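You operate a simulated robot arm through the tools that you are given. There is no shell and no other tool. Be economical: measure what you need, move in short steps, check, and stop when the job is done.

Carry out the task below with a simulated robot arm. There is one attempt and no reset: what you move stays moved.

## Task
Take the grey pot from the top of the padded table and put it on the shelf of the padded table. Open the bench drawer, take the blue roll from the top of the padded table and put it in the floor of the bench drawer and shut the drawer again. Put three of the white rags from the top of the padded table on the top of the grey bench. Put two of the orange pads from the back of the reel bench on the white bay. Put the red sign from the upper shelf of the orange cart in the yellow tub. Take the purple pad and leave it on the back of the reel bench. Open the box drawer, take the orange pot labelled "paste" from the top of the low cabinet and put it in the floor of the box drawer and shut the drawer again. Any order will do. Set down upright: grey pot, red sign, orange pot.

The check looks at the end state, three seconds after you hand in, the way a careful person would. Anything else that was tipped, shoved, dropped, spilled or broken makes it a failure.

## Robot
A 7-joint arm with a three-finger gripper on a trunk, on a base that drives. Base frame: it is fixed to the floor where the robot stands at the start and does not move with it; the origin is under the middle of the robot, x ahead of it, y to its left, z up; the surface under the hand at the start is at about z = 0.86. Lengths are in m, angles in degrees, forces in N, time in s.
With the tool pointing down near the work surface it reaches from about 0.14 to 0.88 m from the robot's upright axis, wherever it stands. Its first joint turns from -166.0 to 166.0 degrees. Places, roughly: back of the reel bench (18x113 cm) [-2.46, 2.62, 0.9]; bench drawer [0.3, -4.1, 0.8]; blue roll (9x9x3 cm) [0.5, 0.3, 0.9]; box drawer [-6.6, -4, 0.5]; floor of the bench drawer [0.4, -4.1, 0.7]; floor of the box drawer [-6.6, -3.9, 0.5]; grey pot [0.5, 0, 1]; orange pad (3x6x11 cm) [-3, 2.6, 1]; orange pot [-5.5, -4.5, 1]; purple pad (8x9x3 cm) [-6, 2.5, 0.9]; red sign [-5.5, 2.25, 0.5]; shelf of the padded table [0.6, -0.1, 0.4]; top of the grey bench [0.5, -2.1, 0.9]; white bay [0.5, 2, 0.7]; white rag (8x5x4 cm) [0.6, -0.2, 0.9]; yellow tub (20x16x8 cm) [-5.9, 2.4, 0.5]. Payload 2.94 kg.
Tool frame: the origin (TCP) lies between the finger pads and is the grasp point; the fingertips stand 0.03 m ahead of it; z points along the fingers, y is the line along which they close. Largest opening 0.132 m; the body of the gripper starts 0.107 m behind the TCP.
Orientation is that of the tool frame in the base frame, as a unit quaternion [w, x, y, z]. With the fingers straight down and closing along the base's y, the tool's x points along the base's -x, its y along +y and its z along -z.

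## Interface
- The arm moves only by the tool arm_command. Its arguments are lists of equal length, an entry for each row: "claw": the gripper command, from -1 (shut) to 1 (fully open), values between in proportion; "linear": the shift along the base's x, y, z in m, a list of three; "dr": the turn, a rotation vector about the base's x, y, z in degrees, a list of three. In form: {"claw": [claw, ...], "linear": [[dx, dy, dz], ...], "dr": [[wx, wy, wz], ...]}. A call has 1 to 20 rows; each row is the pose to reach, as a shift and turn from the pose commanded when the call began. A row lasts 0.2 s, in which the tool goes at most 0.05 m and 8.6 degrees; a call with a longer step from one row to the next is refused whole, and so is a gripper value outside its range. Where a pose cannot be reached the arm comes as near as it can. A force on the tool above 40 N (or 10 N above the force at the start of the call, whichever is more), or a blocked arm, ends the call early, and 0.2 s more pass. The fingers move at their own pace and stop on an object; they squeeze with about 25 N. The grip force told is the motor's: it shows also when the fingers shut on nothing. Time passes only in rows, and 0.2 s behind the last, so rows that repeat a pose let the fingers close. It gives the time, the measured TCP pose, the force on the tool (base axes), the opening and the grip force at its end, in the units of the frame above (readings bear some noise), with the torque about the TCP (base axes, N m) and any sound that the robot's microphone picked up.
- Cameras (640 x 400 px; columns grow to the right, rows downward): "scene" is now at [0.0402, 0.1903, 1.7318]; the picture's right is [0.00, -1.00, 0.00], its down [-0.84, -0.00, -0.54] and it looks along [0.54, 0.00, -0.84] (base axes); focal length 252 px, centre (320, 200). "wrist" rides on the gripper at [0.072, 0.003, -0.144] in the tool frame; the picture's right is [-0.04, 1.00, 0.00], its down [-0.88, -0.04, -0.48] and it looks along [-0.47, -0.02, 0.88] (tool axes); focal length 256 px, centre (320, 200). There is no depth. A picture from a camera that has moved, and an enlarged one, comes with that camera's place and axes in the base frame and with its lens.
- camera(camera): a new picture of that camera. The clock stands still meanwhile.
- raise_lower(by): slides the trunk up (or, below 0, down) by that many m; the arm and the scene camera ride with it, the base frame stays. It gives what a move gives, with no picture.
- base_move(legs): drives the robot by 1 to 6 legs, each [ahead, left, turn to the left] in m, m and degrees, along the robot's own axes; the way and the turn of a leg run together, so that a leg with both is an arc; at most 1.5 m and 180 degrees a leg. The arm and the cameras ride along, it lands a little off, and it stops where it bumps. It gives what a move gives.
- head_to(pan, tilt): turns the head with the scene camera to pan (to the left, within 143 degrees either way) and tilt (down, from -29 to 69), counted from straight ahead of the robot. It gives what a move gives.
- enlarge(camera, box): a new picture of the part [left, top, right, bottom] of that camera's present view, enlarged. The clock stands still meanwhile.
- sign_off(): hands the job in; it is judged then, once.

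Go step by step. Nothing tells you exact positions but the pictures and the camera data: compare them with the known pose of the tool, close in by small moves and look again before you grip or let go. The budget is 567 turns and 360 pictures, counting those below and the enlarged ones. Unless the task says otherwise, let go and move clear before handing in, and close with one line.

The tools are called after ">>>" as a command line: name --argument value ..., lists and objects as JSON in quotes. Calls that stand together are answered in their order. arm_command: Moves the arm, as the interface text tells. Its arguments: {"type":"object","properties":{"claw":{"type":"array"},"linear":{"type":"array"},"dr":{"type":"array"}},"required":["claw","linear","dr"]} The other tools are called the same way: raise_lower (by) slides the trunk up or down; base_move (legs) drives the base; head_to (pan, tilt) turns the head that bears the scene camera; camera (camera) takes a picture; enlarge (camera, box) takes an enlarged picture of a part of a camera's view; sign_off () hands the job in.

At the start:

```text
time: 0.0
position: [0.6492, -0.1131, 1.0918]
tcp_rot: [0.001, 0.0, 1.0, 0.0]
ft_force: [-0.7, 0.3, -0.9]
ft_torque: [-0.03, 0.03, -0.03]
gripper_width: 0.1318
grasp_force: 0.0
trunk travel left (down, up): [-0.25, 0.29]
robot x, y, heading: [-0.0037, 0.0021, 0.2]
head pan, tilt: [0.1, 57.0]
```

scene: 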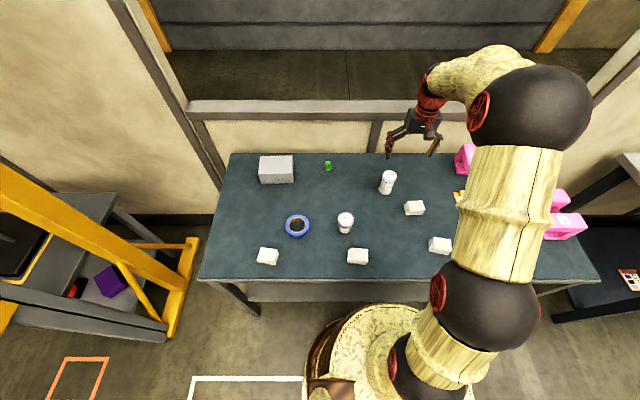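
wrist: 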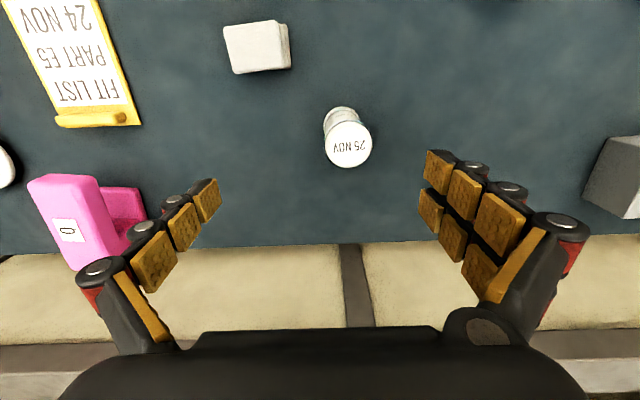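

I see the padded table with two pale pots, a blue roll and several white rags. I'll enlarge the view to tell the pots apart.

>>> enlarge --camera "scene" --box '[200, 140, 460, 300]'

>>> enlarge --camera "scene" --box '[400, 130, 640, 300]'

```text
2.46 times, centred on (330, 220) of scene
camera zoom: at [0.0402, 0.1903, 1.7318], right [0.0, -1.0, 0.0], down [-0.84, 0.0, -0.54], along [0.54, 0.0, -0.84], focal length 621 px, centre (295, 151)
```

zoom: 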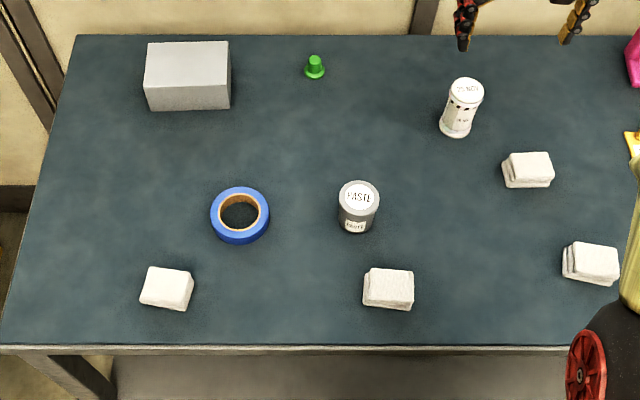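

```text
2.35 times, centred on (520, 215) of scene
camera zoom: at [0.0402, 0.1903, 1.7318], right [0.0, -1.0, 0.0], down [-0.84, 0.0, -0.54], along [0.54, 0.0, -0.84], focal length 593 px, centre (-151, 165)
```

zoom: 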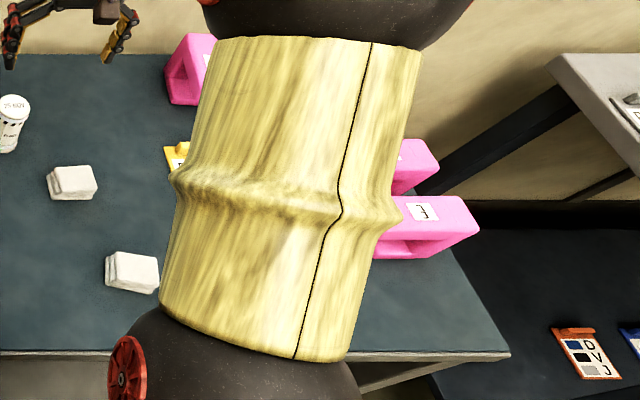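

The grey pot ("PASTE") is at about (0.49, 0.10), the roll at about (0.48, 0.275), and the rags are around the near side. I'll look round the room before moving.

>>> head_to --pan 70 --tilt 20

>>> camera --camera "scene"

>>> head_to --pan 140 --tilt 10

>>> camera --camera "scene"

>>> head_to --pan -140 --tilt 10

>>> camera --camera "scene"

>>> head_to --pan -70 --tilt 20

>>> camera --camera "scene"

```text
time: 1.4
position: [0.6477, -0.1138, 1.0925]
tcp_rot: [-0.001, 0.0, 1.0, -0.001]
ft_force: [0.3, -0.1, 0.3]
ft_torque: [0.02, -0.02, 0.01]
gripper_width: 0.132
grasp_force: 0.2
trunk travel left (down, up): [-0.25, 0.29]
robot x, y, heading: [-0.0032, -0.0014, -0.1]
head pan, tilt: [70.0, 20.0]
```

```text
355 pictures are left
camera scene: at [0.0022, 0.2776, 1.7863], right [0.94, -0.34, 0.0], down [-0.12, -0.32, -0.94], along [0.32, 0.88, -0.34], focal length 252 px, centre (320, 200)
```

scene: 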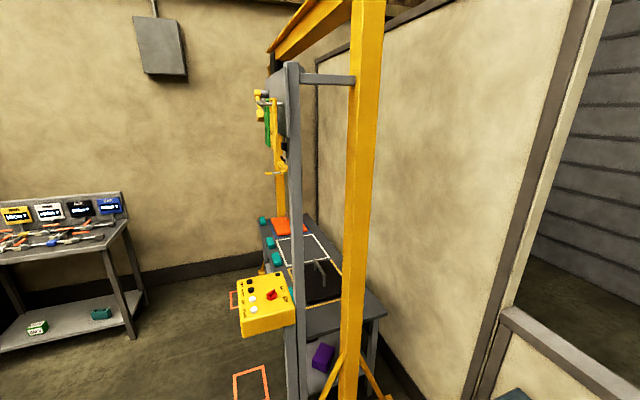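

```text
time: 2.8
position: [0.6486, -0.1141, 1.0912]
tcp_rot: [0.0, -0.001, 1.0, 0.0]
ft_force: [-0.9, 0.4, 0.7]
ft_torque: [-0.01, -0.05, -0.02]
gripper_width: 0.1319
grasp_force: 0.0
trunk travel left (down, up): [-0.25, 0.29]
robot x, y, heading: [-0.0006, -0.0015, -0.0]
head pan, tilt: [140.0, 10.0]
```

```text
354 pictures are left
camera scene: at [-0.1009, 0.2499, 1.8027], right [0.64, 0.77, 0.0], down [0.13, -0.11, -0.98], along [-0.75, 0.63, -0.17], focal length 252 px, centre (320, 200)
```

scene: 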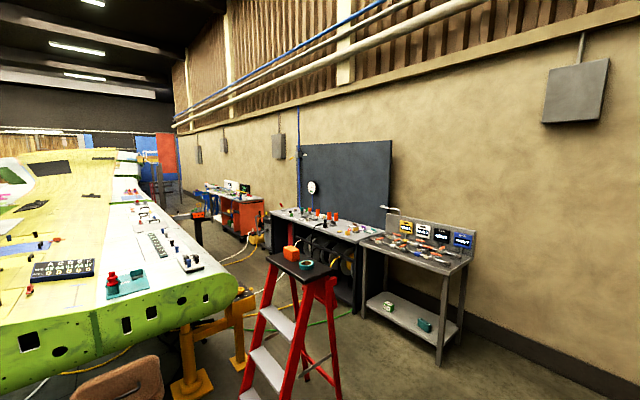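

```text
time: 6.7
position: [0.649, -0.1136, 1.0917]
tcp_rot: [0.001, 0.0, 1.0, 0.0]
ft_force: [0.2, -0.2, 0.2]
ft_torque: [0.02, 0.04, 0.02]
gripper_width: 0.1321
grasp_force: 0.0
trunk travel left (down, up): [-0.25, 0.29]
robot x, y, heading: [-0.0031, -0.0042, -0.1]
head pan, tilt: [-140.0, 10.0]
```

```text
353 pictures are left
camera scene: at [-0.101, 0.1303, 1.8027], right [-0.64, 0.77, 0.0], down [0.13, 0.11, -0.98], along [-0.75, -0.63, -0.17], focal length 252 px, centre (320, 200)
```

scene: 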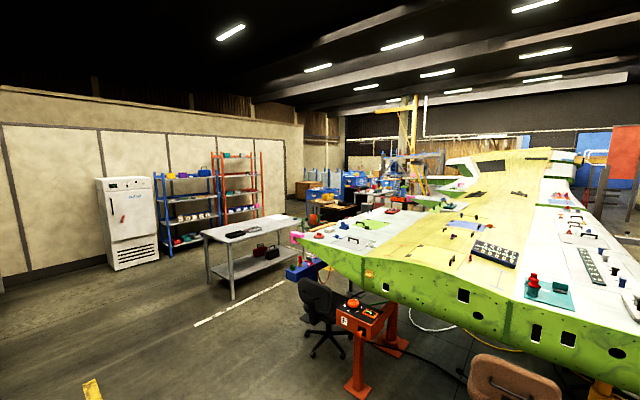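

```text
time: 8.1
position: [0.6489, -0.1137, 1.0909]
tcp_rot: [0.001, 0.0, 1.0, 0.0]
ft_force: [0.2, 0.2, -0.6]
ft_torque: [0.01, 0.03, 0.0]
gripper_width: 0.1321
grasp_force: 0.1
trunk travel left (down, up): [-0.25, 0.29]
robot x, y, heading: [0.0025, -0.0002, 0.2]
head pan, tilt: [-70.0, 20.0]
```

```text
352 pictures are left
camera scene: at [0.002, 0.1026, 1.7864], right [-0.94, -0.34, 0.0], down [-0.12, 0.32, -0.94], along [0.32, -0.88, -0.34], focal length 252 px, centre (320, 200)
```

scene: 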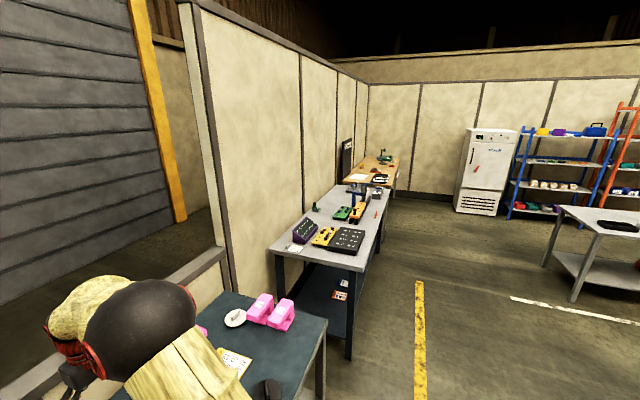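

The room is clear to me now: the padded table is ahead, with the grey bench and drawer bench to the right and the reel bench and orange cart back left. I'll back up a little to see the shelf under the table.

>>> base_move --legs '[[-0.45, 0, 0]]'

>>> head_to --pan 0 --tilt 50

>>> camera --camera "scene"

>>> camera --camera "wrist"

```text
time: 10.8
position: [0.1936, -0.1156, 1.0922]
tcp_rot: [0.001, 0.002, 1.0, 0.0]
ft_force: [0.4, -0.2, -0.2]
ft_torque: [0.04, 0.0, 0.03]
gripper_width: 0.1319
grasp_force: 0.0
trunk travel left (down, up): [-0.25, 0.29]
robot x, y, heading: [-0.4553, 0.0017, -0.2]
head pan, tilt: [-70.0, 20.0]
```

```text
time: 12.2
position: [0.1942, -0.1155, 1.0923]
tcp_rot: [0.0, 0.002, 1.0, 0.0]
ft_force: [0.3, -0.4, -0.2]
ft_torque: [0.0, -0.01, 0.02]
gripper_width: 0.1321
grasp_force: 0.1
trunk travel left (down, up): [-0.25, 0.29]
robot x, y, heading: [-0.4539, 0.0006, -0.1]
head pan, tilt: [0.0, 50.0]
```

```text
351 pictures are left
camera scene: at [-0.4061, 0.1908, 1.7408], right [0.0, -1.0, 0.0], down [-0.77, 0.0, -0.64], along [0.64, 0.0, -0.77], focal length 252 px, centre (320, 200)
```

scene: 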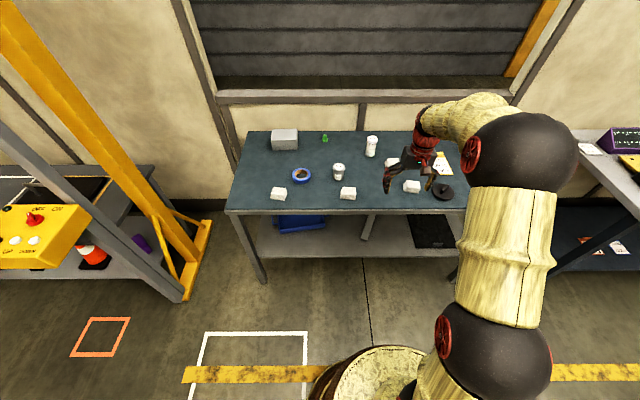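

```text
350 pictures are left
camera wrist: at [0.1224, -0.1112, 1.2359], right [0.05, 1.0, 0.0], down [0.88, -0.04, 0.48], along [0.48, -0.02, -0.88], focal length 256 px, centre (320, 200)
```

wrist: 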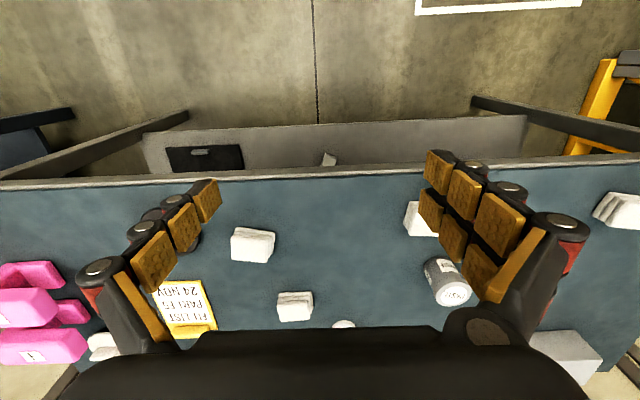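

The shelf lies right beneath the table with its front edge at about x = 0.29. I'll retract the arm and lower the trunk to see the free space on it.

>>> arm_command --claw '[1, 1, 1]' --linear '[[-0.05, 0, 0], [-0.1, 0, 0], [-0.15, 0, 0]]' --dr '[[0, 0, 0], [0, 0, 0], [0, 0, 0]]'

>>> raise_lower --by -0.25

>>> head_to --pan 0 --tilt 45

>>> enlarge --camera "scene" --box '[180, 100, 500, 300]'

```text
time: 13.0
position: [0.044, -0.1158, 1.0909]
tcp_rot: [0.001, 0.001, 1.0, 0.0]
ft_force: [0.5, 0.5, -0.1]
ft_torque: [0.0, -0.01, 0.01]
gripper_width: 0.1318
grasp_force: 0.1
trunk travel left (down, up): [-0.25, 0.29]
robot x, y, heading: [-0.4532, -0.0005, -0.1]
head pan, tilt: [0.0, 50.0]
```

```text
time: 15.6
position: [0.0454, -0.1146, 0.8412]
tcp_rot: [0.0, 0.003, 1.0, 0.0]
ft_force: [-0.6, -0.1, 0.1]
ft_torque: [0.01, 0.01, 0.01]
gripper_width: 0.1321
grasp_force: 0.2
trunk travel left (down, up): [0.0, 0.54]
robot x, y, heading: [-0.4539, -0.0015, -0.1]
head pan, tilt: [0.0, 50.0]
```

```text
time: 16.3
position: [0.0439, -0.1158, 0.8415]
tcp_rot: [0.001, 0.003, 1.0, -0.001]
ft_force: [-0.1, 0.5, -0.4]
ft_torque: [0.04, -0.02, -0.01]
gripper_width: 0.1319
grasp_force: 0.0
trunk travel left (down, up): [0.0, 0.54]
robot x, y, heading: [-0.4505, -0.001, -0.5]
head pan, tilt: [0.0, 45.0]
```

```text
2.00 times, centred on (340, 200) of scene
camera zoom: at [-0.402, 0.1908, 1.4977], right [0.0, -1.0, 0.0], down [-0.71, 0.0, -0.71], along [0.71, 0.0, -0.71], focal length 504 px, centre (280, 200)
```

zoom: 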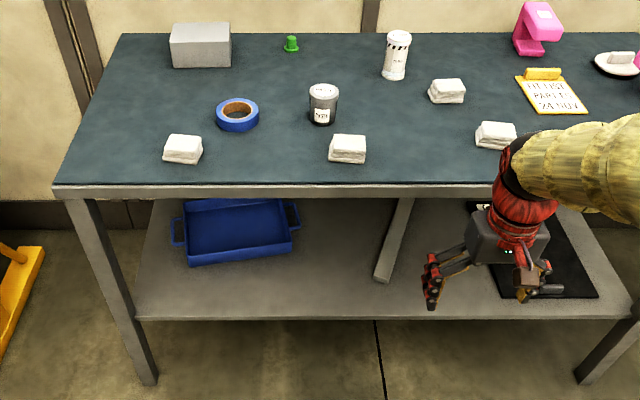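

The shelf is clear just right of the blue tray, around (0.37, 0.09, 0.40). I'll raise the trunk, drive nearer, and tilt the tool 45° forward so that the same grip works for both picking and shelving.

>>> raise_lower --by 0.25

>>> base_move --legs '[[0.25, 0, 0.3]]'

>>> arm_command --claw '[1, 1, 1, 1, 1, 1]' --linear '[[0, 0.035, 0], [0, 0.07, 0], [0, 0.11, 0], [0, 0.15, 0], [0, 0.19, 0], [0, 0.22, 0]]' --dr '[[0, -8, 0], [0, -16, 0], [0, -24, 0], [0, -32, 0], [0, -40, 0], [0, -45, 0]]'

>>> camera --camera "wrist"

```text
time: 18.9
position: [0.0452, -0.1153, 1.0904]
tcp_rot: [-0.001, 0.002, 1.0, 0.0]
ft_force: [0.4, -0.1, 0.2]
ft_torque: [-0.02, 0.0, 0.0]
gripper_width: 0.1319
grasp_force: 0.1
trunk travel left (down, up): [-0.25, 0.29]
robot x, y, heading: [-0.454, -0.0028, -0.5]
head pan, tilt: [0.0, 45.0]
```

```text
time: 20.7
position: [0.2971, -0.1124, 1.0913]
tcp_rot: [0.001, -0.001, 1.0, 0.0]
ft_force: [0.1, 0.1, 0.1]
ft_torque: [-0.02, 0.02, 0.03]
gripper_width: 0.1322
grasp_force: 0.1
trunk travel left (down, up): [-0.25, 0.29]
robot x, y, heading: [-0.206, 0.0041, -0.0]
head pan, tilt: [0.0, 45.0]
```

```text
time: 22.1
position: [0.2949, 0.1072, 1.0941]
tcp_rot: [0.386, -0.001, 0.923, 0.001]
ft_force: [-0.2, 0.0, 9.0]
ft_torque: [0.09, 0.72, -0.02]
gripper_width: 0.1321
grasp_force: 0.0
trunk travel left (down, up): [-0.25, 0.29]
robot x, y, heading: [-0.2059, -0.0008, 0.1]
head pan, tilt: [0.0, 45.0]
```

```text
348 pictures are left
camera wrist: at [0.1427, 0.1115, 1.145], right [0.03, 1.0, 0.03], down [0.28, -0.04, 0.96], along [0.96, -0.02, -0.28], focal length 256 px, centre (320, 200)
```

wrist: 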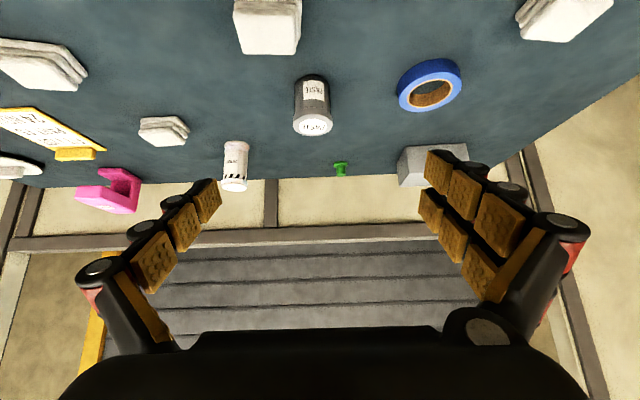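

The pot's lid centre projects to about (0.485, 0.10). I'll come in along the tool's 45° axis.

>>> arm_command --claw '[1, 1, 1, 1, 1]' --linear '[[0.03, -0.005, -0.025], [0.052, -0.007, -0.054], [0.08, -0.007, -0.082], [0.11, -0.007, -0.112], [0.14, -0.007, -0.142]]' --dr '[[0, 0, 0], [0, 0, 0], [0, 0, 0], [0, 0, 0], [0, 0, 0]]'

>>> camera --camera "wrist"

```text
time: 23.3
position: [0.4367, 0.0995, 0.9475]
tcp_rot: [0.383, 0.0, 0.924, -0.001]
ft_force: [0.0, -0.3, 0.2]
ft_torque: [0.0, 0.06, -0.05]
gripper_width: 0.1317
grasp_force: 0.0
trunk travel left (down, up): [-0.25, 0.29]
robot x, y, heading: [-0.2037, -0.0016, 0.1]
head pan, tilt: [0.0, 45.0]
```

```text
347 pictures are left
camera wrist: at [0.2837, 0.1032, 0.9989], right [0.03, 1.0, 0.03], down [0.29, -0.04, 0.96], along [0.96, -0.02, -0.29], focal length 256 px, centre (320, 200)
```

wrist: 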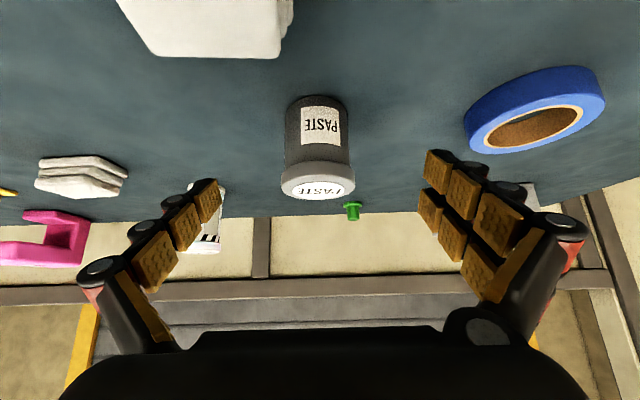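

The pot is centred between the fingers. I'll advance the last 5 cm, close and look.

>>> arm_command --claw '[1, 1, -1, -1, -1, -1, -1]' --linear '[[0.025, 0, -0.023], [0.05, 0, -0.046], [0.05, 0, -0.046], [0.05, 0, -0.046], [0.05, 0, -0.046], [0.05, 0, -0.046], [0.05, 0, -0.046]]' --dr '[[0, 0, 0], [0, 0, 0], [0, 0, 0], [0, 0, 0], [0, 0, 0], [0, 0, 0], [0, 0, 0]]'

>>> camera --camera "wrist"

```text
time: 24.9
position: [0.486, 0.0978, 0.9038]
tcp_rot: [0.383, -0.001, 0.924, 0.0]
ft_force: [0.4, -0.6, 1.6]
ft_torque: [0.03, -0.01, -0.01]
gripper_width: 0.0566
grasp_force: 10.6
trunk travel left (down, up): [-0.25, 0.29]
robot x, y, heading: [-0.2031, 0.0018, 0.3]
head pan, tilt: [0.0, 45.0]
```

```text
346 pictures are left
camera wrist: at [0.3327, 0.1027, 0.9541], right [0.03, 1.0, 0.03], down [0.29, -0.04, 0.96], along [0.96, -0.02, -0.29], focal length 256 px, centre (320, 200)
```

wrist: 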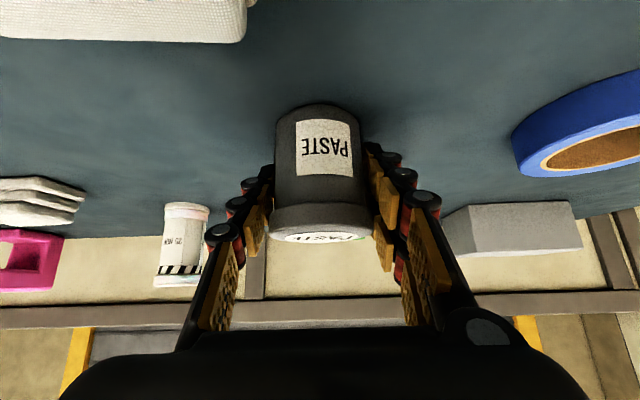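

Gripped at 57 mm. I'll lift it straight up, then back the base away and retract.

>>> arm_command --claw '[-1, -1, -1, -1, -1, -1, -1]' --linear '[[0, 0, 0], [0, 0, 0.02], [0, 0, 0.05], [0, 0, 0.09], [0, 0, 0.12], [-0.05, 0, 0.12], [-0.1, 0, 0.12]]' --dr '[[0, 0, 0], [0, 0, 0], [0, 0, 0], [0, 0, 0], [0, 0, 0], [0, 0, 0], [0, 0, 0]]'

>>> base_move --legs '[[-0.25, 0, 0]]'

>>> camera --camera "wrist"

```text
time: 26.5
position: [0.3853, 0.0989, 1.0232]
tcp_rot: [0.383, -0.001, 0.924, 0.0]
ft_force: [-0.4, -0.1, -0.9]
ft_torque: [0.01, -0.03, -0.02]
gripper_width: 0.0563
grasp_force: 24.5
trunk travel left (down, up): [-0.25, 0.29]
robot x, y, heading: [-0.205, 0.0032, 0.1]
head pan, tilt: [0.0, 45.0]
```

```text
time: 28.3
position: [0.1364, 0.1002, 1.0229]
tcp_rot: [0.383, 0.0, 0.924, 0.0]
ft_force: [-0.3, 0.0, -0.4]
ft_torque: [0.05, -0.01, 0.01]
gripper_width: 0.0561
grasp_force: 24.8
trunk travel left (down, up): [-0.25, 0.29]
robot x, y, heading: [-0.4531, -0.0014, -0.1]
head pan, tilt: [0.0, 45.0]
```

```text
345 pictures are left
camera wrist: at [-0.0168, 0.1031, 1.0743], right [0.03, 1.0, 0.03], down [0.29, -0.04, 0.96], along [0.96, -0.02, -0.29], focal length 256 px, centre (320, 200)
```

wrist: 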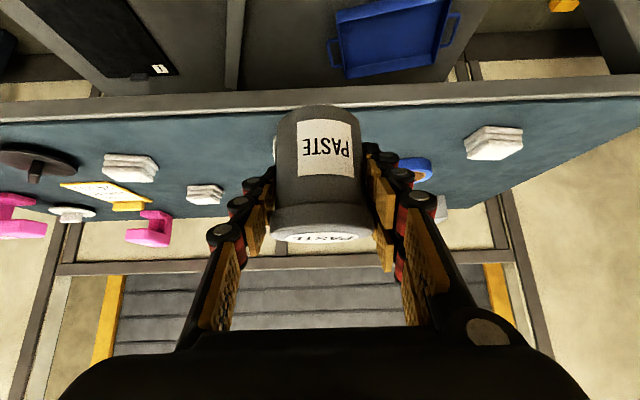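

The pot is held. I'll lower the trunk and arm in front of the shelf.

>>> raise_lower --by -0.25

>>> arm_command --claw '[-1, -1, -1, -1, -1, -1]' --linear '[[0, 0, -0.04], [0, 0, -0.08], [0, 0, -0.12], [0, 0, -0.16], [0, 0, -0.2], [0, 0, -0.24]]' --dr '[[0, 0, 0], [0, 0, 0], [0, 0, 0], [0, 0, 0], [0, 0, 0], [0, 0, 0]]'

>>> camera --camera "wrist"

>>> camera --camera "scene"

```text
time: 30.9
position: [0.1362, 0.099, 0.7724]
tcp_rot: [0.383, -0.001, 0.924, 0.0]
ft_force: [-0.2, -0.2, -2.0]
ft_torque: [0.04, 0.0, 0.02]
gripper_width: 0.0562
grasp_force: 25.0
trunk travel left (down, up): [0.0, 0.54]
robot x, y, heading: [-0.4536, 0.0001, 0.3]
head pan, tilt: [0.0, 45.0]
```

```text
time: 32.3
position: [0.1376, 0.1011, 0.5341]
tcp_rot: [0.383, -0.001, 0.924, 0.0]
ft_force: [-0.2, 0.8, -0.2]
ft_torque: [0.04, 0.05, -0.02]
gripper_width: 0.0563
grasp_force: 25.0
trunk travel left (down, up): [0.0, 0.54]
robot x, y, heading: [-0.4547, -0.0001, 0.1]
head pan, tilt: [0.0, 45.0]
```

```text
344 pictures are left
camera wrist: at [-0.0157, 0.1041, 0.5846], right [0.03, 1.0, 0.03], down [0.28, -0.04, 0.96], along [0.96, -0.02, -0.28], focal length 256 px, centre (320, 200)
```

wrist: 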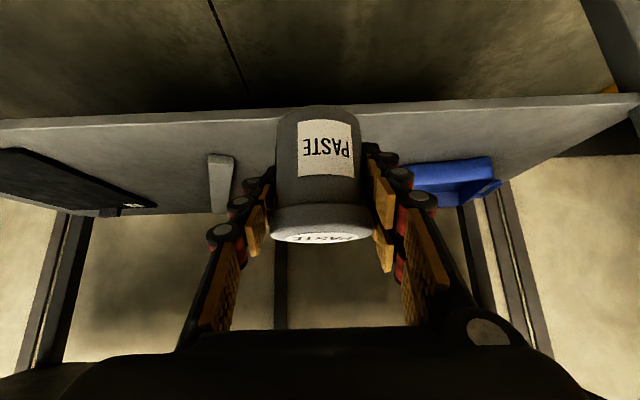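

```text
343 pictures are left
camera scene: at [-0.4035, 0.1903, 1.4977], right [0.0, -1.0, 0.0], down [-0.71, 0.0, -0.71], along [0.71, 0.0, -0.71], focal length 252 px, centre (320, 200)
```

scene: 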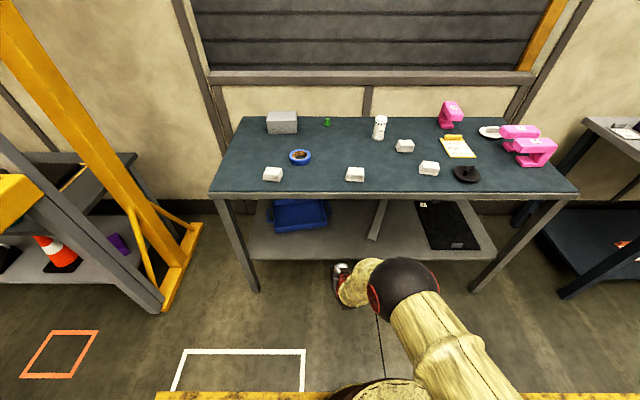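

The shelf surface is at about z = 0.395, with the strut foot at y ≈ −0.085 and the tray beyond x ≈ 0.46. I'll move forward partway and check the elbow clearance.

>>> arm_command --claw '[-1, -1, -1, -1]' --linear '[[0.03, -0.01, 0], [0.06, -0.02, 0], [0.09, -0.03, 0], [0.12, -0.04, 0]]' --dr '[[0, 0, 0], [0, 0, 0], [0, 0, 0], [0, 0, 0]]'

>>> camera --camera "scene"

```text
time: 33.3
position: [0.2553, 0.0585, 0.5326]
tcp_rot: [0.382, -0.001, 0.924, 0.0]
ft_force: [0.3, 1.5, -2.2]
ft_torque: [0.0, -0.02, 0.0]
gripper_width: 0.0562
grasp_force: 25.0
trunk travel left (down, up): [0.0, 0.54]
robot x, y, heading: [-0.4517, -0.0033, -0.1]
head pan, tilt: [0.0, 45.0]
```

```text
342 pictures are left
camera scene: at [-0.4032, 0.1906, 1.4977], right [0.0, -1.0, 0.0], down [-0.71, 0.0, -0.71], along [0.71, 0.0, -0.71], focal length 252 px, centre (320, 200)
```

scene: 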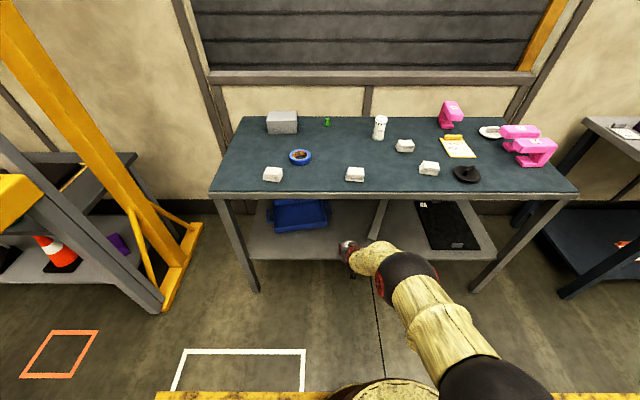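

There is plenty of clearance. I'll continue in to x ≈ 0.345 and lower to just above the shelf.

>>> arm_command --claw '[-1, -1, -1, -1, -1]' --linear '[[0.03, 0, 0], [0.06, 0, 0], [0.09, 0, 0], [0.09, 0, -0.04], [0.09, 0, -0.075]]' --dr '[[0, 0, 0], [0, 0, 0], [0, 0, 0], [0, 0, 0], [0, 0, 0]]'

>>> camera --camera "wrist"

>>> enlarge --camera "scene" --box '[260, 180, 480, 320]'

```text
time: 34.5
position: [0.3463, 0.059, 0.4576]
tcp_rot: [0.382, -0.001, 0.924, 0.0]
ft_force: [1.3, 0.0, 0.0]
ft_torque: [-0.01, 0.09, 0.02]
gripper_width: 0.0561
grasp_force: 24.8
trunk travel left (down, up): [0.0, 0.54]
robot x, y, heading: [-0.4511, 0.0009, -0.1]
head pan, tilt: [0.0, 45.0]
```

```text
341 pictures are left
camera wrist: at [0.1935, 0.0625, 0.5095], right [0.03, 1.0, 0.03], down [0.28, -0.04, 0.96], along [0.96, -0.02, -0.29], focal length 256 px, centre (320, 200)
```

wrist: 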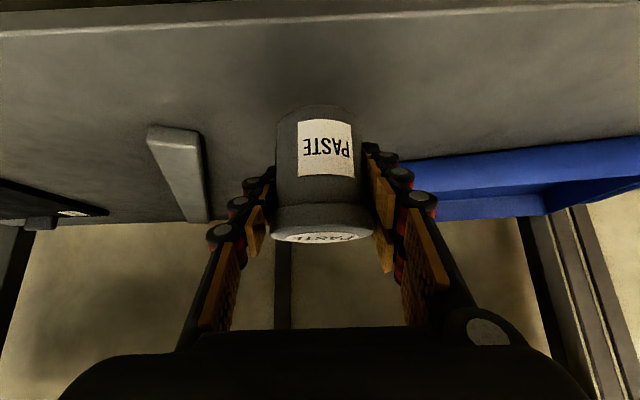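

```text
2.86 times, centred on (370, 250) of scene
camera zoom: at [-0.403, 0.1903, 1.4976], right [0.0, -1.0, 0.0], down [-0.71, 0.0, -0.71], along [0.71, 0.0, -0.71], focal length 720 px, centre (177, 57)
```

zoom: 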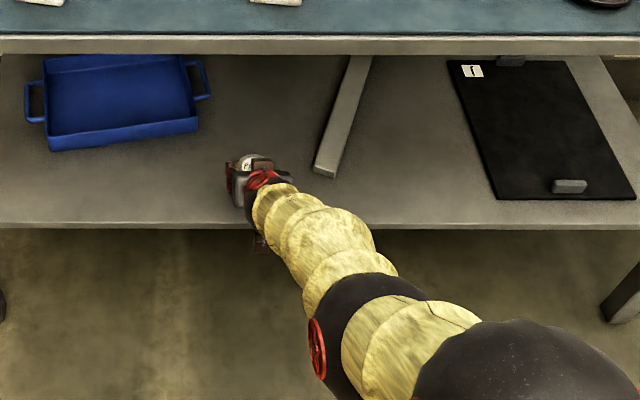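

I'll lower the pot slowly, watching the force.

>>> arm_command --claw '[-1, -1, -1, -1]' --linear '[[0, 0, -0.004], [0, 0, -0.008], [0, 0, -0.012], [0, 0, -0.015]]' --dr '[[0, 0, 0], [0, 0, 0], [0, 0, 0], [0, 0, 0]]'

>>> arm_command --claw '[-1, -1, -1]' --linear '[[0, 0, -0.001], [0, 0, -0.002], [0, 0, -0.003]]' --dr '[[0, 0, 0], [0, 0, 0], [0, 0, 0]]'

>>> camera --camera "wrist"

```text
time: 35.5
position: [0.3447, 0.0593, 0.4437]
tcp_rot: [0.383, -0.001, 0.924, -0.001]
ft_force: [0.0, 1.1, -2.1]
ft_torque: [-0.04, -0.02, 0.01]
gripper_width: 0.0558
grasp_force: 25.0
trunk travel left (down, up): [0.0, 0.54]
robot x, y, heading: [-0.4563, -0.0001, 0.2]
head pan, tilt: [0.0, 45.0]
```

```text
time: 36.3
position: [0.3451, 0.0587, 0.4399]
tcp_rot: [0.382, -0.002, 0.924, 0.001]
ft_force: [-0.1, -0.5, -1.3]
ft_torque: [0.02, 0.01, -0.01]
gripper_width: 0.0563
grasp_force: 25.5
trunk travel left (down, up): [0.0, 0.54]
robot x, y, heading: [-0.4496, -0.005, -0.0]
head pan, tilt: [0.0, 45.0]
```

```text
339 pictures are left
camera wrist: at [0.1935, 0.0629, 0.4909], right [0.03, 1.0, 0.03], down [0.29, -0.04, 0.96], along [0.96, -0.02, -0.29], focal length 256 px, centre (320, 200)
```

wrist: 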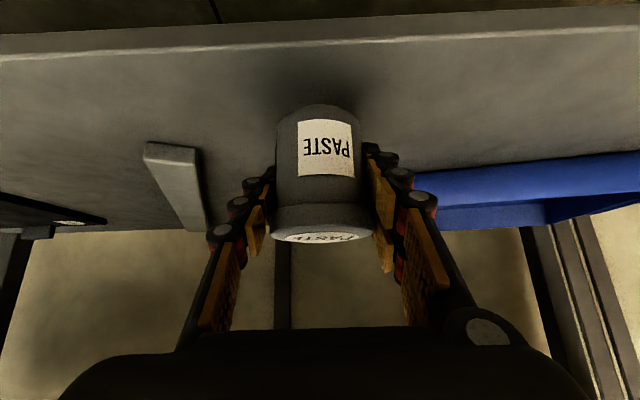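

No contact yet; I'll keep lowering slowly.

>>> arm_command --claw '[-1, -1, -1, -1, -1]' --linear '[[0, 0, -0.001], [0, 0, -0.002], [0, 0, -0.003], [0, 0, -0.004], [0, 0, -0.005]]' --dr '[[0, 0, 0], [0, 0, 0], [0, 0, 0], [0, 0, 0], [0, 0, 0]]'

>>> arm_command --claw '[-1, -1, -1, -1, -1]' --linear '[[0, 0, -0.001], [0, 0, -0.002], [0, 0, -0.003], [0, 0, -0.004], [0, 0, -0.005]]' --dr '[[0, 0, 0], [0, 0, 0], [0, 0, 0], [0, 0, 0], [0, 0, 0]]'

```text
time: 37.5
position: [0.3466, 0.0595, 0.4344]
tcp_rot: [0.382, -0.002, 0.924, 0.0]
ft_force: [0.5, -0.9, -0.7]
ft_torque: [0.02, -0.01, 0.0]
gripper_width: 0.0559
grasp_force: 25.0
trunk travel left (down, up): [0.0, 0.54]
robot x, y, heading: [-0.4508, 0.0016, -0.1]
head pan, tilt: [0.0, 45.0]
```

```text
time: 38.7
position: [0.3458, 0.0595, 0.4285]
tcp_rot: [0.383, -0.001, 0.924, 0.0]
ft_force: [0.3, 0.3, -1.7]
ft_torque: [0.01, -0.02, 0.02]
gripper_width: 0.056
grasp_force: 24.6
trunk travel left (down, up): [0.0, 0.54]
robot x, y, heading: [-0.453, 0.0034, 0.1]
head pan, tilt: [0.0, 45.0]
```

>>> arm_command --claw '[-1, -1, -1, -1, -1]' --linear '[[0, 0, -0.0015], [0, 0, -0.003], [0, 0, -0.0045], [0, 0, -0.006], [0, 0, -0.007]]' --dr '[[0, 0, 0], [0, 0, 0], [0, 0, 0], [0, 0, 0], [0, 0, 0]]'

>>> camera --camera "wrist"

```text
time: 39.9
position: [0.3466, 0.0587, 0.4236]
tcp_rot: [0.383, -0.002, 0.924, 0.001]
ft_force: [0.5, 0.8, -1.5]
ft_torque: [0.01, 0.01, 0.01]
gripper_width: 0.056
grasp_force: 24.6
trunk travel left (down, up): [0.0, 0.54]
robot x, y, heading: [-0.4539, -0.0005, 0.2]
head pan, tilt: [0.0, 45.0]
```

```text
338 pictures are left
camera wrist: at [0.1936, 0.0632, 0.4741], right [0.03, 1.0, 0.03], down [0.29, -0.04, 0.96], along [0.96, -0.02, -0.29], focal length 256 px, centre (320, 200)
```

wrist: 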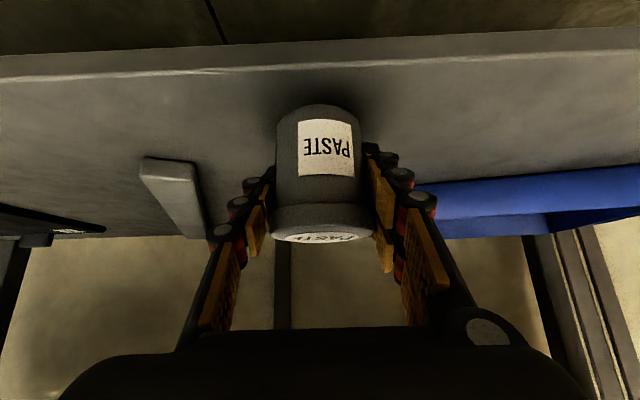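

>>> arm_command --claw '[-1, -1, -1, -1, -1]' --linear '[[0, 0, -0.0015], [0, 0, -0.003], [0, 0, -0.0045], [0, 0, -0.006], [0, 0, -0.0075]]' --dr '[[0, 0, 0], [0, 0, 0], [0, 0, 0], [0, 0, 0], [0, 0, 0]]'

>>> arm_command --claw '[-1, -1, -1, -1, -1]' --linear '[[0, 0, -0.0015], [0, 0, -0.003], [0, 0, -0.0045], [0, 0, -0.006], [0, 0, -0.0075]]' --dr '[[0, 0, 0], [0, 0, 0], [0, 0, 0], [0, 0, 0], [0, 0, 0]]'

>>> camera --camera "wrist"

```text
time: 41.1
position: [0.3456, 0.0594, 0.4168]
tcp_rot: [0.382, -0.001, 0.924, 0.0]
ft_force: [0.0, -0.5, -1.2]
ft_torque: [0.0, 0.01, -0.02]
gripper_width: 0.0561
grasp_force: 25.0
trunk travel left (down, up): [0.0, 0.54]
robot x, y, heading: [-0.452, -0.0016, 0.3]
head pan, tilt: [0.0, 45.0]
```

```text
time: 42.3
position: [0.3451, 0.0595, 0.4084]
tcp_rot: [0.383, -0.001, 0.924, 0.0]
ft_force: [0.2, 0.1, -1.4]
ft_torque: [-0.02, 0.0, 0.01]
gripper_width: 0.0561
grasp_force: 24.4
trunk travel left (down, up): [0.0, 0.54]
robot x, y, heading: [-0.4527, 0.0028, 0.4]
head pan, tilt: [0.0, 45.0]
```

```text
337 pictures are left
camera wrist: at [0.1931, 0.0628, 0.4592], right [0.03, 1.0, 0.03], down [0.29, -0.04, 0.96], along [0.96, -0.02, -0.29], focal length 256 px, centre (320, 200)
```

wrist: 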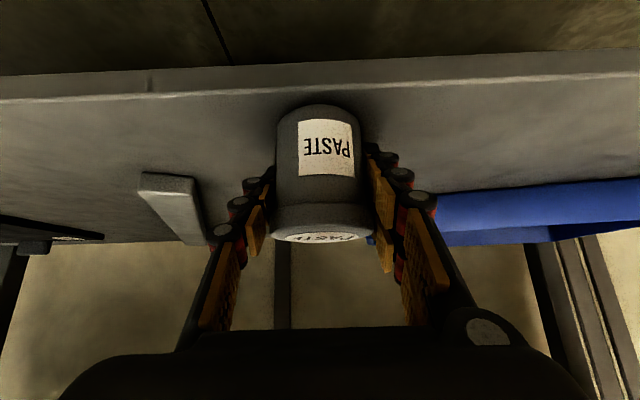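

The shelf is lower (about z = 0.35) and its edge further in (about x = 0.32) than I took it. I'll move the pot 5 cm further in before lowering more.

>>> arm_command --claw '[-1, -1, -1, -1, -1, -1]' --linear '[[0.015, 0, 0.01], [0.03, 0, 0.01], [0.05, 0, 0.01], [0.05, 0, 0], [0.05, 0, -0.01], [0.05, 0, -0.018]]' --dr '[[0, 0, 0], [0, 0, 0], [0, 0, 0], [0, 0, 0], [0, 0, 0], [0, 0, 0]]'

>>> camera --camera "wrist"

```text
time: 43.7
position: [0.4007, 0.0595, 0.3969]
tcp_rot: [0.388, -0.002, 0.922, 0.0]
ft_force: [7.4, 0.4, 21.9]
ft_torque: [0.31, -0.04, 0.01]
gripper_width: 0.0556
grasp_force: 24.8
trunk travel left (down, up): [0.0, 0.54]
robot x, y, heading: [-0.4542, 0.0006, 0.4]
head pan, tilt: [0.0, 45.0]
```

```text
336 pictures are left
camera wrist: at [0.2473, 0.0634, 0.4464], right [0.03, 1.0, 0.03], down [0.28, -0.04, 0.96], along [0.96, -0.02, -0.28], focal length 256 px, centre (320, 200)
```

wrist: 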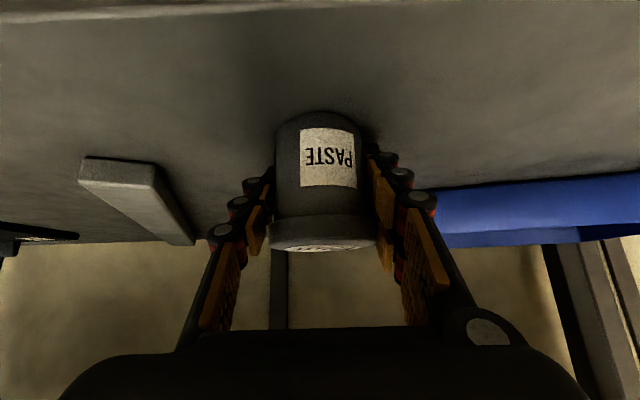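

Contact at z ≈ 0.397. I'll ease up slightly to relieve the force and open.

>>> arm_command --claw '[-1, -1]' --linear '[[0, 0, 0.003], [0, 0, 0.005]]' --dr '[[0, 0, 0], [0, 0, 0]]'

>>> arm_command --claw '[0.0, 0.4, 0.4, 0.4]' --linear '[[0, 0, 0], [0, 0, 0], [0, 0, 0], [0, 0, 0]]' --dr '[[0, 0, 0], [0, 0, 0], [0, 0, 0], [0, 0, 0]]'

>>> camera --camera "wrist"

```text
time: 44.3
position: [0.3963, 0.0583, 0.3953]
tcp_rot: [0.384, -0.002, 0.923, 0.0]
ft_force: [8.4, 0.6, 16.2]
ft_torque: [0.16, -0.54, -0.13]
gripper_width: 0.0543
grasp_force: 25.2
trunk travel left (down, up): [0.0, 0.54]
robot x, y, heading: [-0.4533, 0.0008, 0.2]
head pan, tilt: [0.0, 45.0]
```

```text
time: 45.3
position: [0.3946, 0.0599, 0.3932]
tcp_rot: [0.381, -0.002, 0.924, 0.0]
ft_force: [0.8, -0.3, 0.1]
ft_torque: [-0.04, -0.01, 0.02]
gripper_width: 0.0924
grasp_force: 0.1
trunk travel left (down, up): [0.0, 0.54]
robot x, y, heading: [-0.4499, 0.0059, 0.4]
head pan, tilt: [0.0, 45.0]
```

```text
335 pictures are left
camera wrist: at [0.242, 0.0632, 0.4449], right [0.03, 1.0, 0.03], down [0.29, -0.04, 0.96], along [0.96, -0.02, -0.29], focal length 256 px, centre (320, 200)
```

wrist: 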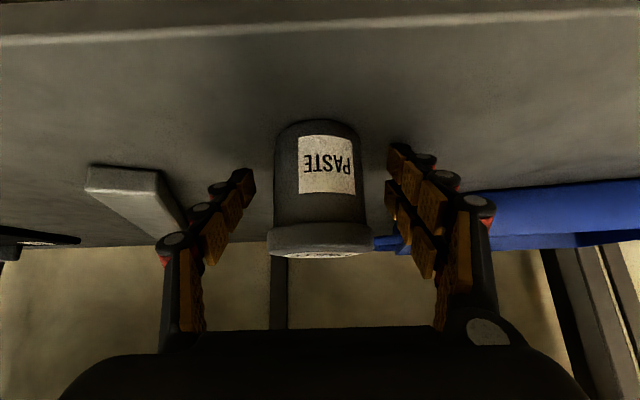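

The pot stands on the shelf. I'll retreat along the tool axis and check it from the scene camera.

>>> arm_command --claw '[0.6, 0.6, 0.6, 0.8, 1, 1, 1]' --linear '[[-0.02, 0, 0.015], [-0.045, 0, 0.035], [-0.075, 0, 0.055], [-0.11, 0, 0.08], [-0.15, 0, 0.1], [-0.19, 0, 0.12], [-0.23, 0, 0.14]]' --dr '[[0, 0, 0], [0, 0, 0], [0, 0, 0], [0, 0, 0], [0, 0, 0], [0, 0, 0], [0, 0, 0]]'

>>> raise_lower --by 0.25

>>> camera --camera "wrist"

>>> camera --camera "scene"

```text
time: 46.9
position: [0.1643, 0.0639, 0.5352]
tcp_rot: [0.382, -0.001, 0.924, -0.001]
ft_force: [0.0, 0.4, -0.4]
ft_torque: [0.01, -0.05, 0.06]
gripper_width: 0.1321
grasp_force: 0.0
out of reach, approached as far as the arm can: row 3, 7
trunk travel left (down, up): [0.0, 0.54]
robot x, y, heading: [-0.4564, 0.0017, -0.2]
head pan, tilt: [0.0, 45.0]
```

```text
time: 49.5
position: [0.1635, 0.0639, 0.7846]
tcp_rot: [0.382, -0.001, 0.924, -0.001]
ft_force: [0.0, -0.9, -0.5]
ft_torque: [0.02, -0.03, 0.0]
gripper_width: 0.132
grasp_force: 0.1
trunk travel left (down, up): [-0.25, 0.29]
robot x, y, heading: [-0.4502, 0.0033, 0.1]
head pan, tilt: [0.0, 45.0]
```

```text
334 pictures are left
camera wrist: at [0.0119, 0.0685, 0.8363], right [0.03, 1.0, 0.03], down [0.29, -0.03, 0.96], along [0.96, -0.02, -0.29], focal length 256 px, centre (320, 200)
```

wrist: 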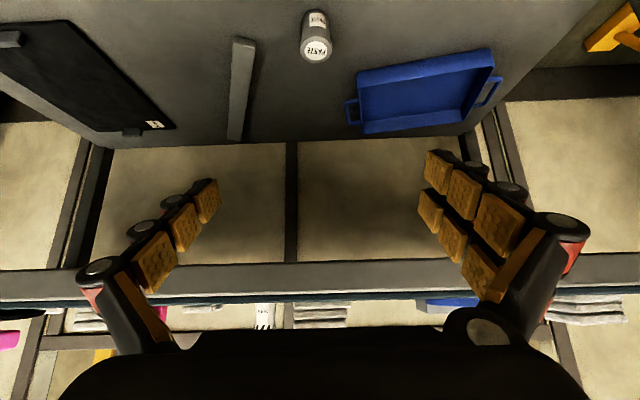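

```text
333 pictures are left
camera scene: at [-0.4028, 0.1904, 1.7476], right [0.0, -1.0, 0.0], down [-0.71, 0.0, -0.71], along [0.71, 0.0, -0.71], focal length 252 px, centre (320, 200)
```

scene: 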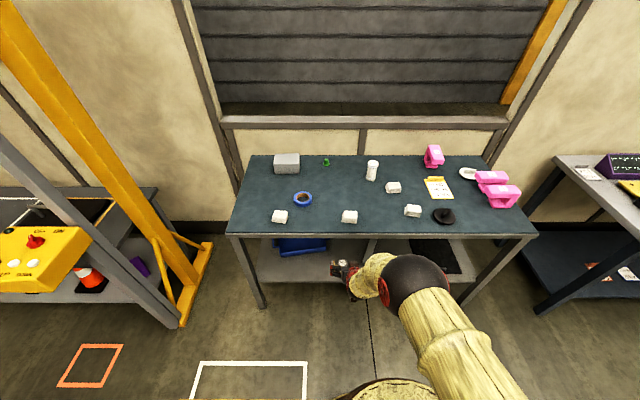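

The grey pot is done. Now the rags, one at a time: I'll raise the arm, turn the tool down and drive in to the right-hand near rag.

>>> arm_command --claw '[1, 1, 1, 1, 1, 1, 1]' --linear '[[0, -0.03, 0.04], [0, -0.06, 0.08], [0, -0.1, 0.12], [0, -0.14, 0.16], [0, -0.18, 0.2], [0, -0.22, 0.24], [0, -0.26, 0.27]]' --dr '[[0, 7, 0], [0, 14, 0], [0, 21, 0], [0, 28, 0], [0, 35, 0], [0, 42, 0], [0, 45, 0]]'

>>> base_move --legs '[[0.25, 0, 0]]'

>>> camera --camera "wrist"

```text
refused: row 3 steps farther than a row can; nothing moved
```

```text
time: 50.9
position: [0.2983, 0.0648, 0.7689]
tcp_rot: [0.362, -0.008, 0.932, -0.003]
ft_force: [-1.0, -0.1, -0.1]
ft_torque: [0.01, 0.02, 0.02]
gripper_width: 0.132
grasp_force: 0.0
trunk travel left (down, up): [-0.25, 0.29]
robot x, y, heading: [-0.2998, -0.001, 0.1]
head pan, tilt: [0.0, 45.0]
stopped in leg 1: the force on the tool passed its limit at 96 N (the readings are from after the stop); the commanded pose is now the measured one
```

```text
332 pictures are left
camera wrist: at [0.1489, 0.0675, 0.8256], right [0.02, 1.0, 0.02], down [0.33, -0.02, 0.95], along [0.95, -0.01, -0.33], focal length 256 px, centre (320, 200)
```

wrist: 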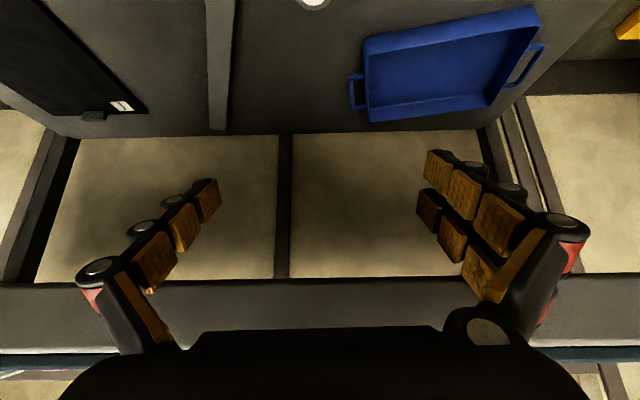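

The arm move was refused and the base then drove the hand into the table edge. I'll back off and check that nothing shifted.

>>> base_move --legs '[[-0.2, 0, 0]]'

>>> camera --camera "scene"

```text
time: 52.5
position: [0.0969, 0.0637, 0.7678]
tcp_rot: [0.363, -0.009, 0.932, -0.004]
ft_force: [0.4, -0.7, 0.9]
ft_torque: [0.0, 0.0, 0.02]
gripper_width: 0.1321
grasp_force: 0.1
trunk travel left (down, up): [-0.25, 0.29]
robot x, y, heading: [-0.5027, -0.0015, 0.3]
head pan, tilt: [0.0, 45.0]
```

```text
331 pictures are left
camera scene: at [-0.4499, 0.1899, 1.7477], right [0.01, -1.0, 0.0], down [-0.71, 0.0, -0.71], along [0.71, 0.0, -0.71], focal length 252 px, centre (320, 200)
```

scene: 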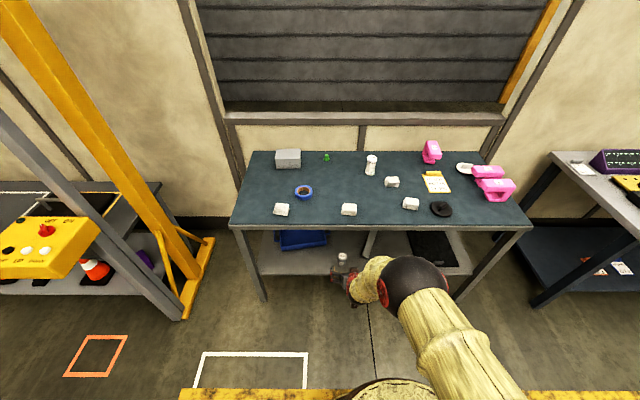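

Nothing moved. Now I'll raise the arm with smaller steps and turn the tool straight down.

>>> arm_command --claw '[1, 1, 1, 1, 1, 1, 1]' --linear '[[0, 0, 0.04], [0, 0, 0.08], [0, 0, 0.12], [0, 0, 0.16], [0, 0, 0.2], [0, 0, 0.24], [0, 0, 0.28]]' --dr '[[0, 7, 0], [0, 14, 0], [0, 21, 0], [0, 28, 0], [0, 35, -0.5], [0, 40, -0.8], [0.5, 42.6, -1]]'

```text
time: 54.1
position: [0.0949, 0.0667, 1.0494]
tcp_rot: [-0.001, -0.001, 1.0, 0.0]
ft_force: [0.7, -0.1, -0.2]
ft_torque: [0.02, -0.14, 0.03]
gripper_width: 0.1321
grasp_force: 0.1
out of reach, approached as far as the arm can: row 4
trunk travel left (down, up): [-0.25, 0.29]
robot x, y, heading: [-0.4957, -0.0018, 0.2]
head pan, tilt: [0.0, 45.0]
```

>>> base_move --legs '[[0.3, 0, 0]]'

>>> arm_command --claw '[1, 1, 1, 1, 1, 1, 1]' --linear '[[-0.01, -0.045, 0], [-0.01, -0.09, 0], [-0.01, -0.135, 0], [-0.01, -0.18, 0], [-0.01, -0.225, 0], [-0.01, -0.27, 0], [-0.01, -0.3, 0]]' --dr '[[0, 0, 0], [0, 0, 0], [0, 0, 0], [0, 0, 0], [0, 0, 0], [0, 0, 0], [0, 0, 0]]'

>>> camera --camera "wrist"

```text
time: 56.1
position: [0.3951, 0.0653, 1.0481]
tcp_rot: [0.0, 0.0, 1.0, 0.0]
ft_force: [-0.2, 0.0, -0.4]
ft_torque: [0.03, 0.05, 0.01]
gripper_width: 0.1317
grasp_force: 0.0
trunk travel left (down, up): [-0.25, 0.29]
robot x, y, heading: [-0.2021, 0.0026, 0.4]
head pan, tilt: [0.0, 45.0]
```

```text
time: 57.7
position: [0.3859, -0.2354, 1.0462]
tcp_rot: [0.0, 0.001, 1.0, 0.0]
ft_force: [0.4, 0.9, 0.1]
ft_torque: [0.01, 0.0, -0.02]
gripper_width: 0.132
grasp_force: 0.0
trunk travel left (down, up): [-0.25, 0.29]
robot x, y, heading: [-0.2022, 0.0047, 0.1]
head pan, tilt: [0.0, 45.0]
```

```text
330 pictures are left
camera wrist: at [0.3135, -0.2315, 1.191], right [0.05, 1.0, 0.0], down [0.88, -0.04, 0.47], along [0.47, -0.02, -0.88], focal length 256 px, centre (320, 200)
```

wrist: 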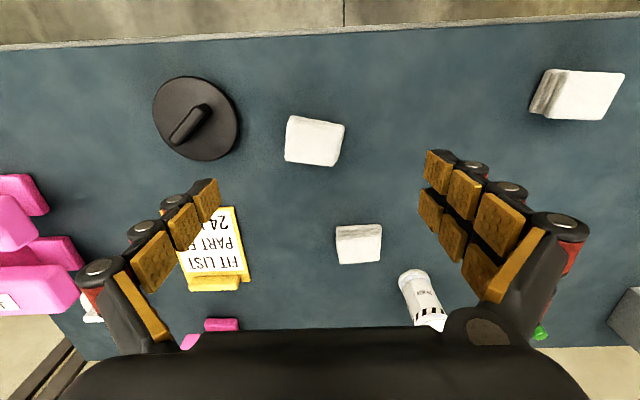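

The rag is at about (0.393, −0.243). I'll narrow the fingers to clear the black knob, descend partway and look.

>>> arm_command --claw '[0.6, 0.6, 0.6]' --linear '[[0.007, -0.007, -0.03], [0.007, -0.007, -0.06], [0.007, -0.007, -0.09]]' --dr '[[0, 0, 0], [0, 0, 0], [0, 0, 0]]'

>>> camera --camera "wrist"

```text
time: 58.5
position: [0.393, -0.2411, 0.9578]
tcp_rot: [-0.001, 0.002, 1.0, 0.001]
ft_force: [0.8, -0.4, 0.5]
ft_torque: [0.01, -0.03, 0.01]
gripper_width: 0.1059
grasp_force: 0.1
trunk travel left (down, up): [-0.25, 0.29]
robot x, y, heading: [-0.2046, 0.002, 0.2]
head pan, tilt: [0.0, 45.0]
```

```text
329 pictures are left
camera wrist: at [0.3214, -0.2372, 1.1021], right [0.05, 1.0, 0.0], down [0.88, -0.04, 0.47], along [0.47, -0.02, -0.88], focal length 256 px, centre (320, 200)
```

wrist: 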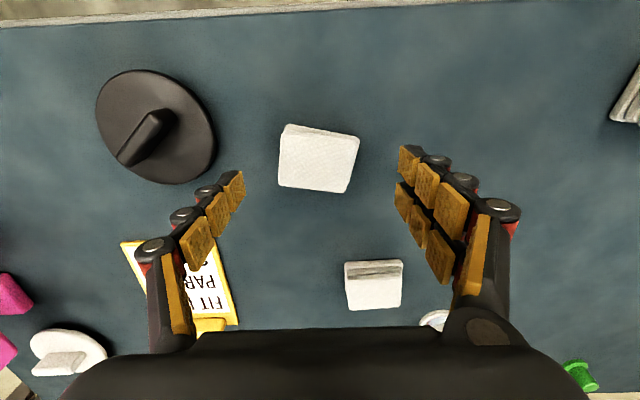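

Well aligned. I'll descend and close.

>>> arm_command --claw '[0.6, 0.6, -1, -1, -1, -1, -1]' --linear '[[0, 0, -0.035], [0, 0, -0.062], [0, 0, -0.062], [0, 0, -0.062], [0, 0, -0.062], [0, 0, -0.062], [0, 0, -0.062]]' --dr '[[0, 0, 0], [0, 0, 0], [0, 0, 0], [0, 0, 0], [0, 0, 0], [0, 0, 0], [0, 0, 0]]'

```text
time: 60.1
position: [0.3936, -0.2414, 0.8964]
tcp_rot: [0.0, 0.0, 1.0, 0.001]
ft_force: [0.3, 0.4, 0.1]
ft_torque: [-0.03, 0.03, -0.04]
gripper_width: 0.0739
grasp_force: 25.4
trunk travel left (down, up): [-0.25, 0.29]
robot x, y, heading: [-0.2032, -0.0005, 0.1]
head pan, tilt: [0.0, 45.0]
```

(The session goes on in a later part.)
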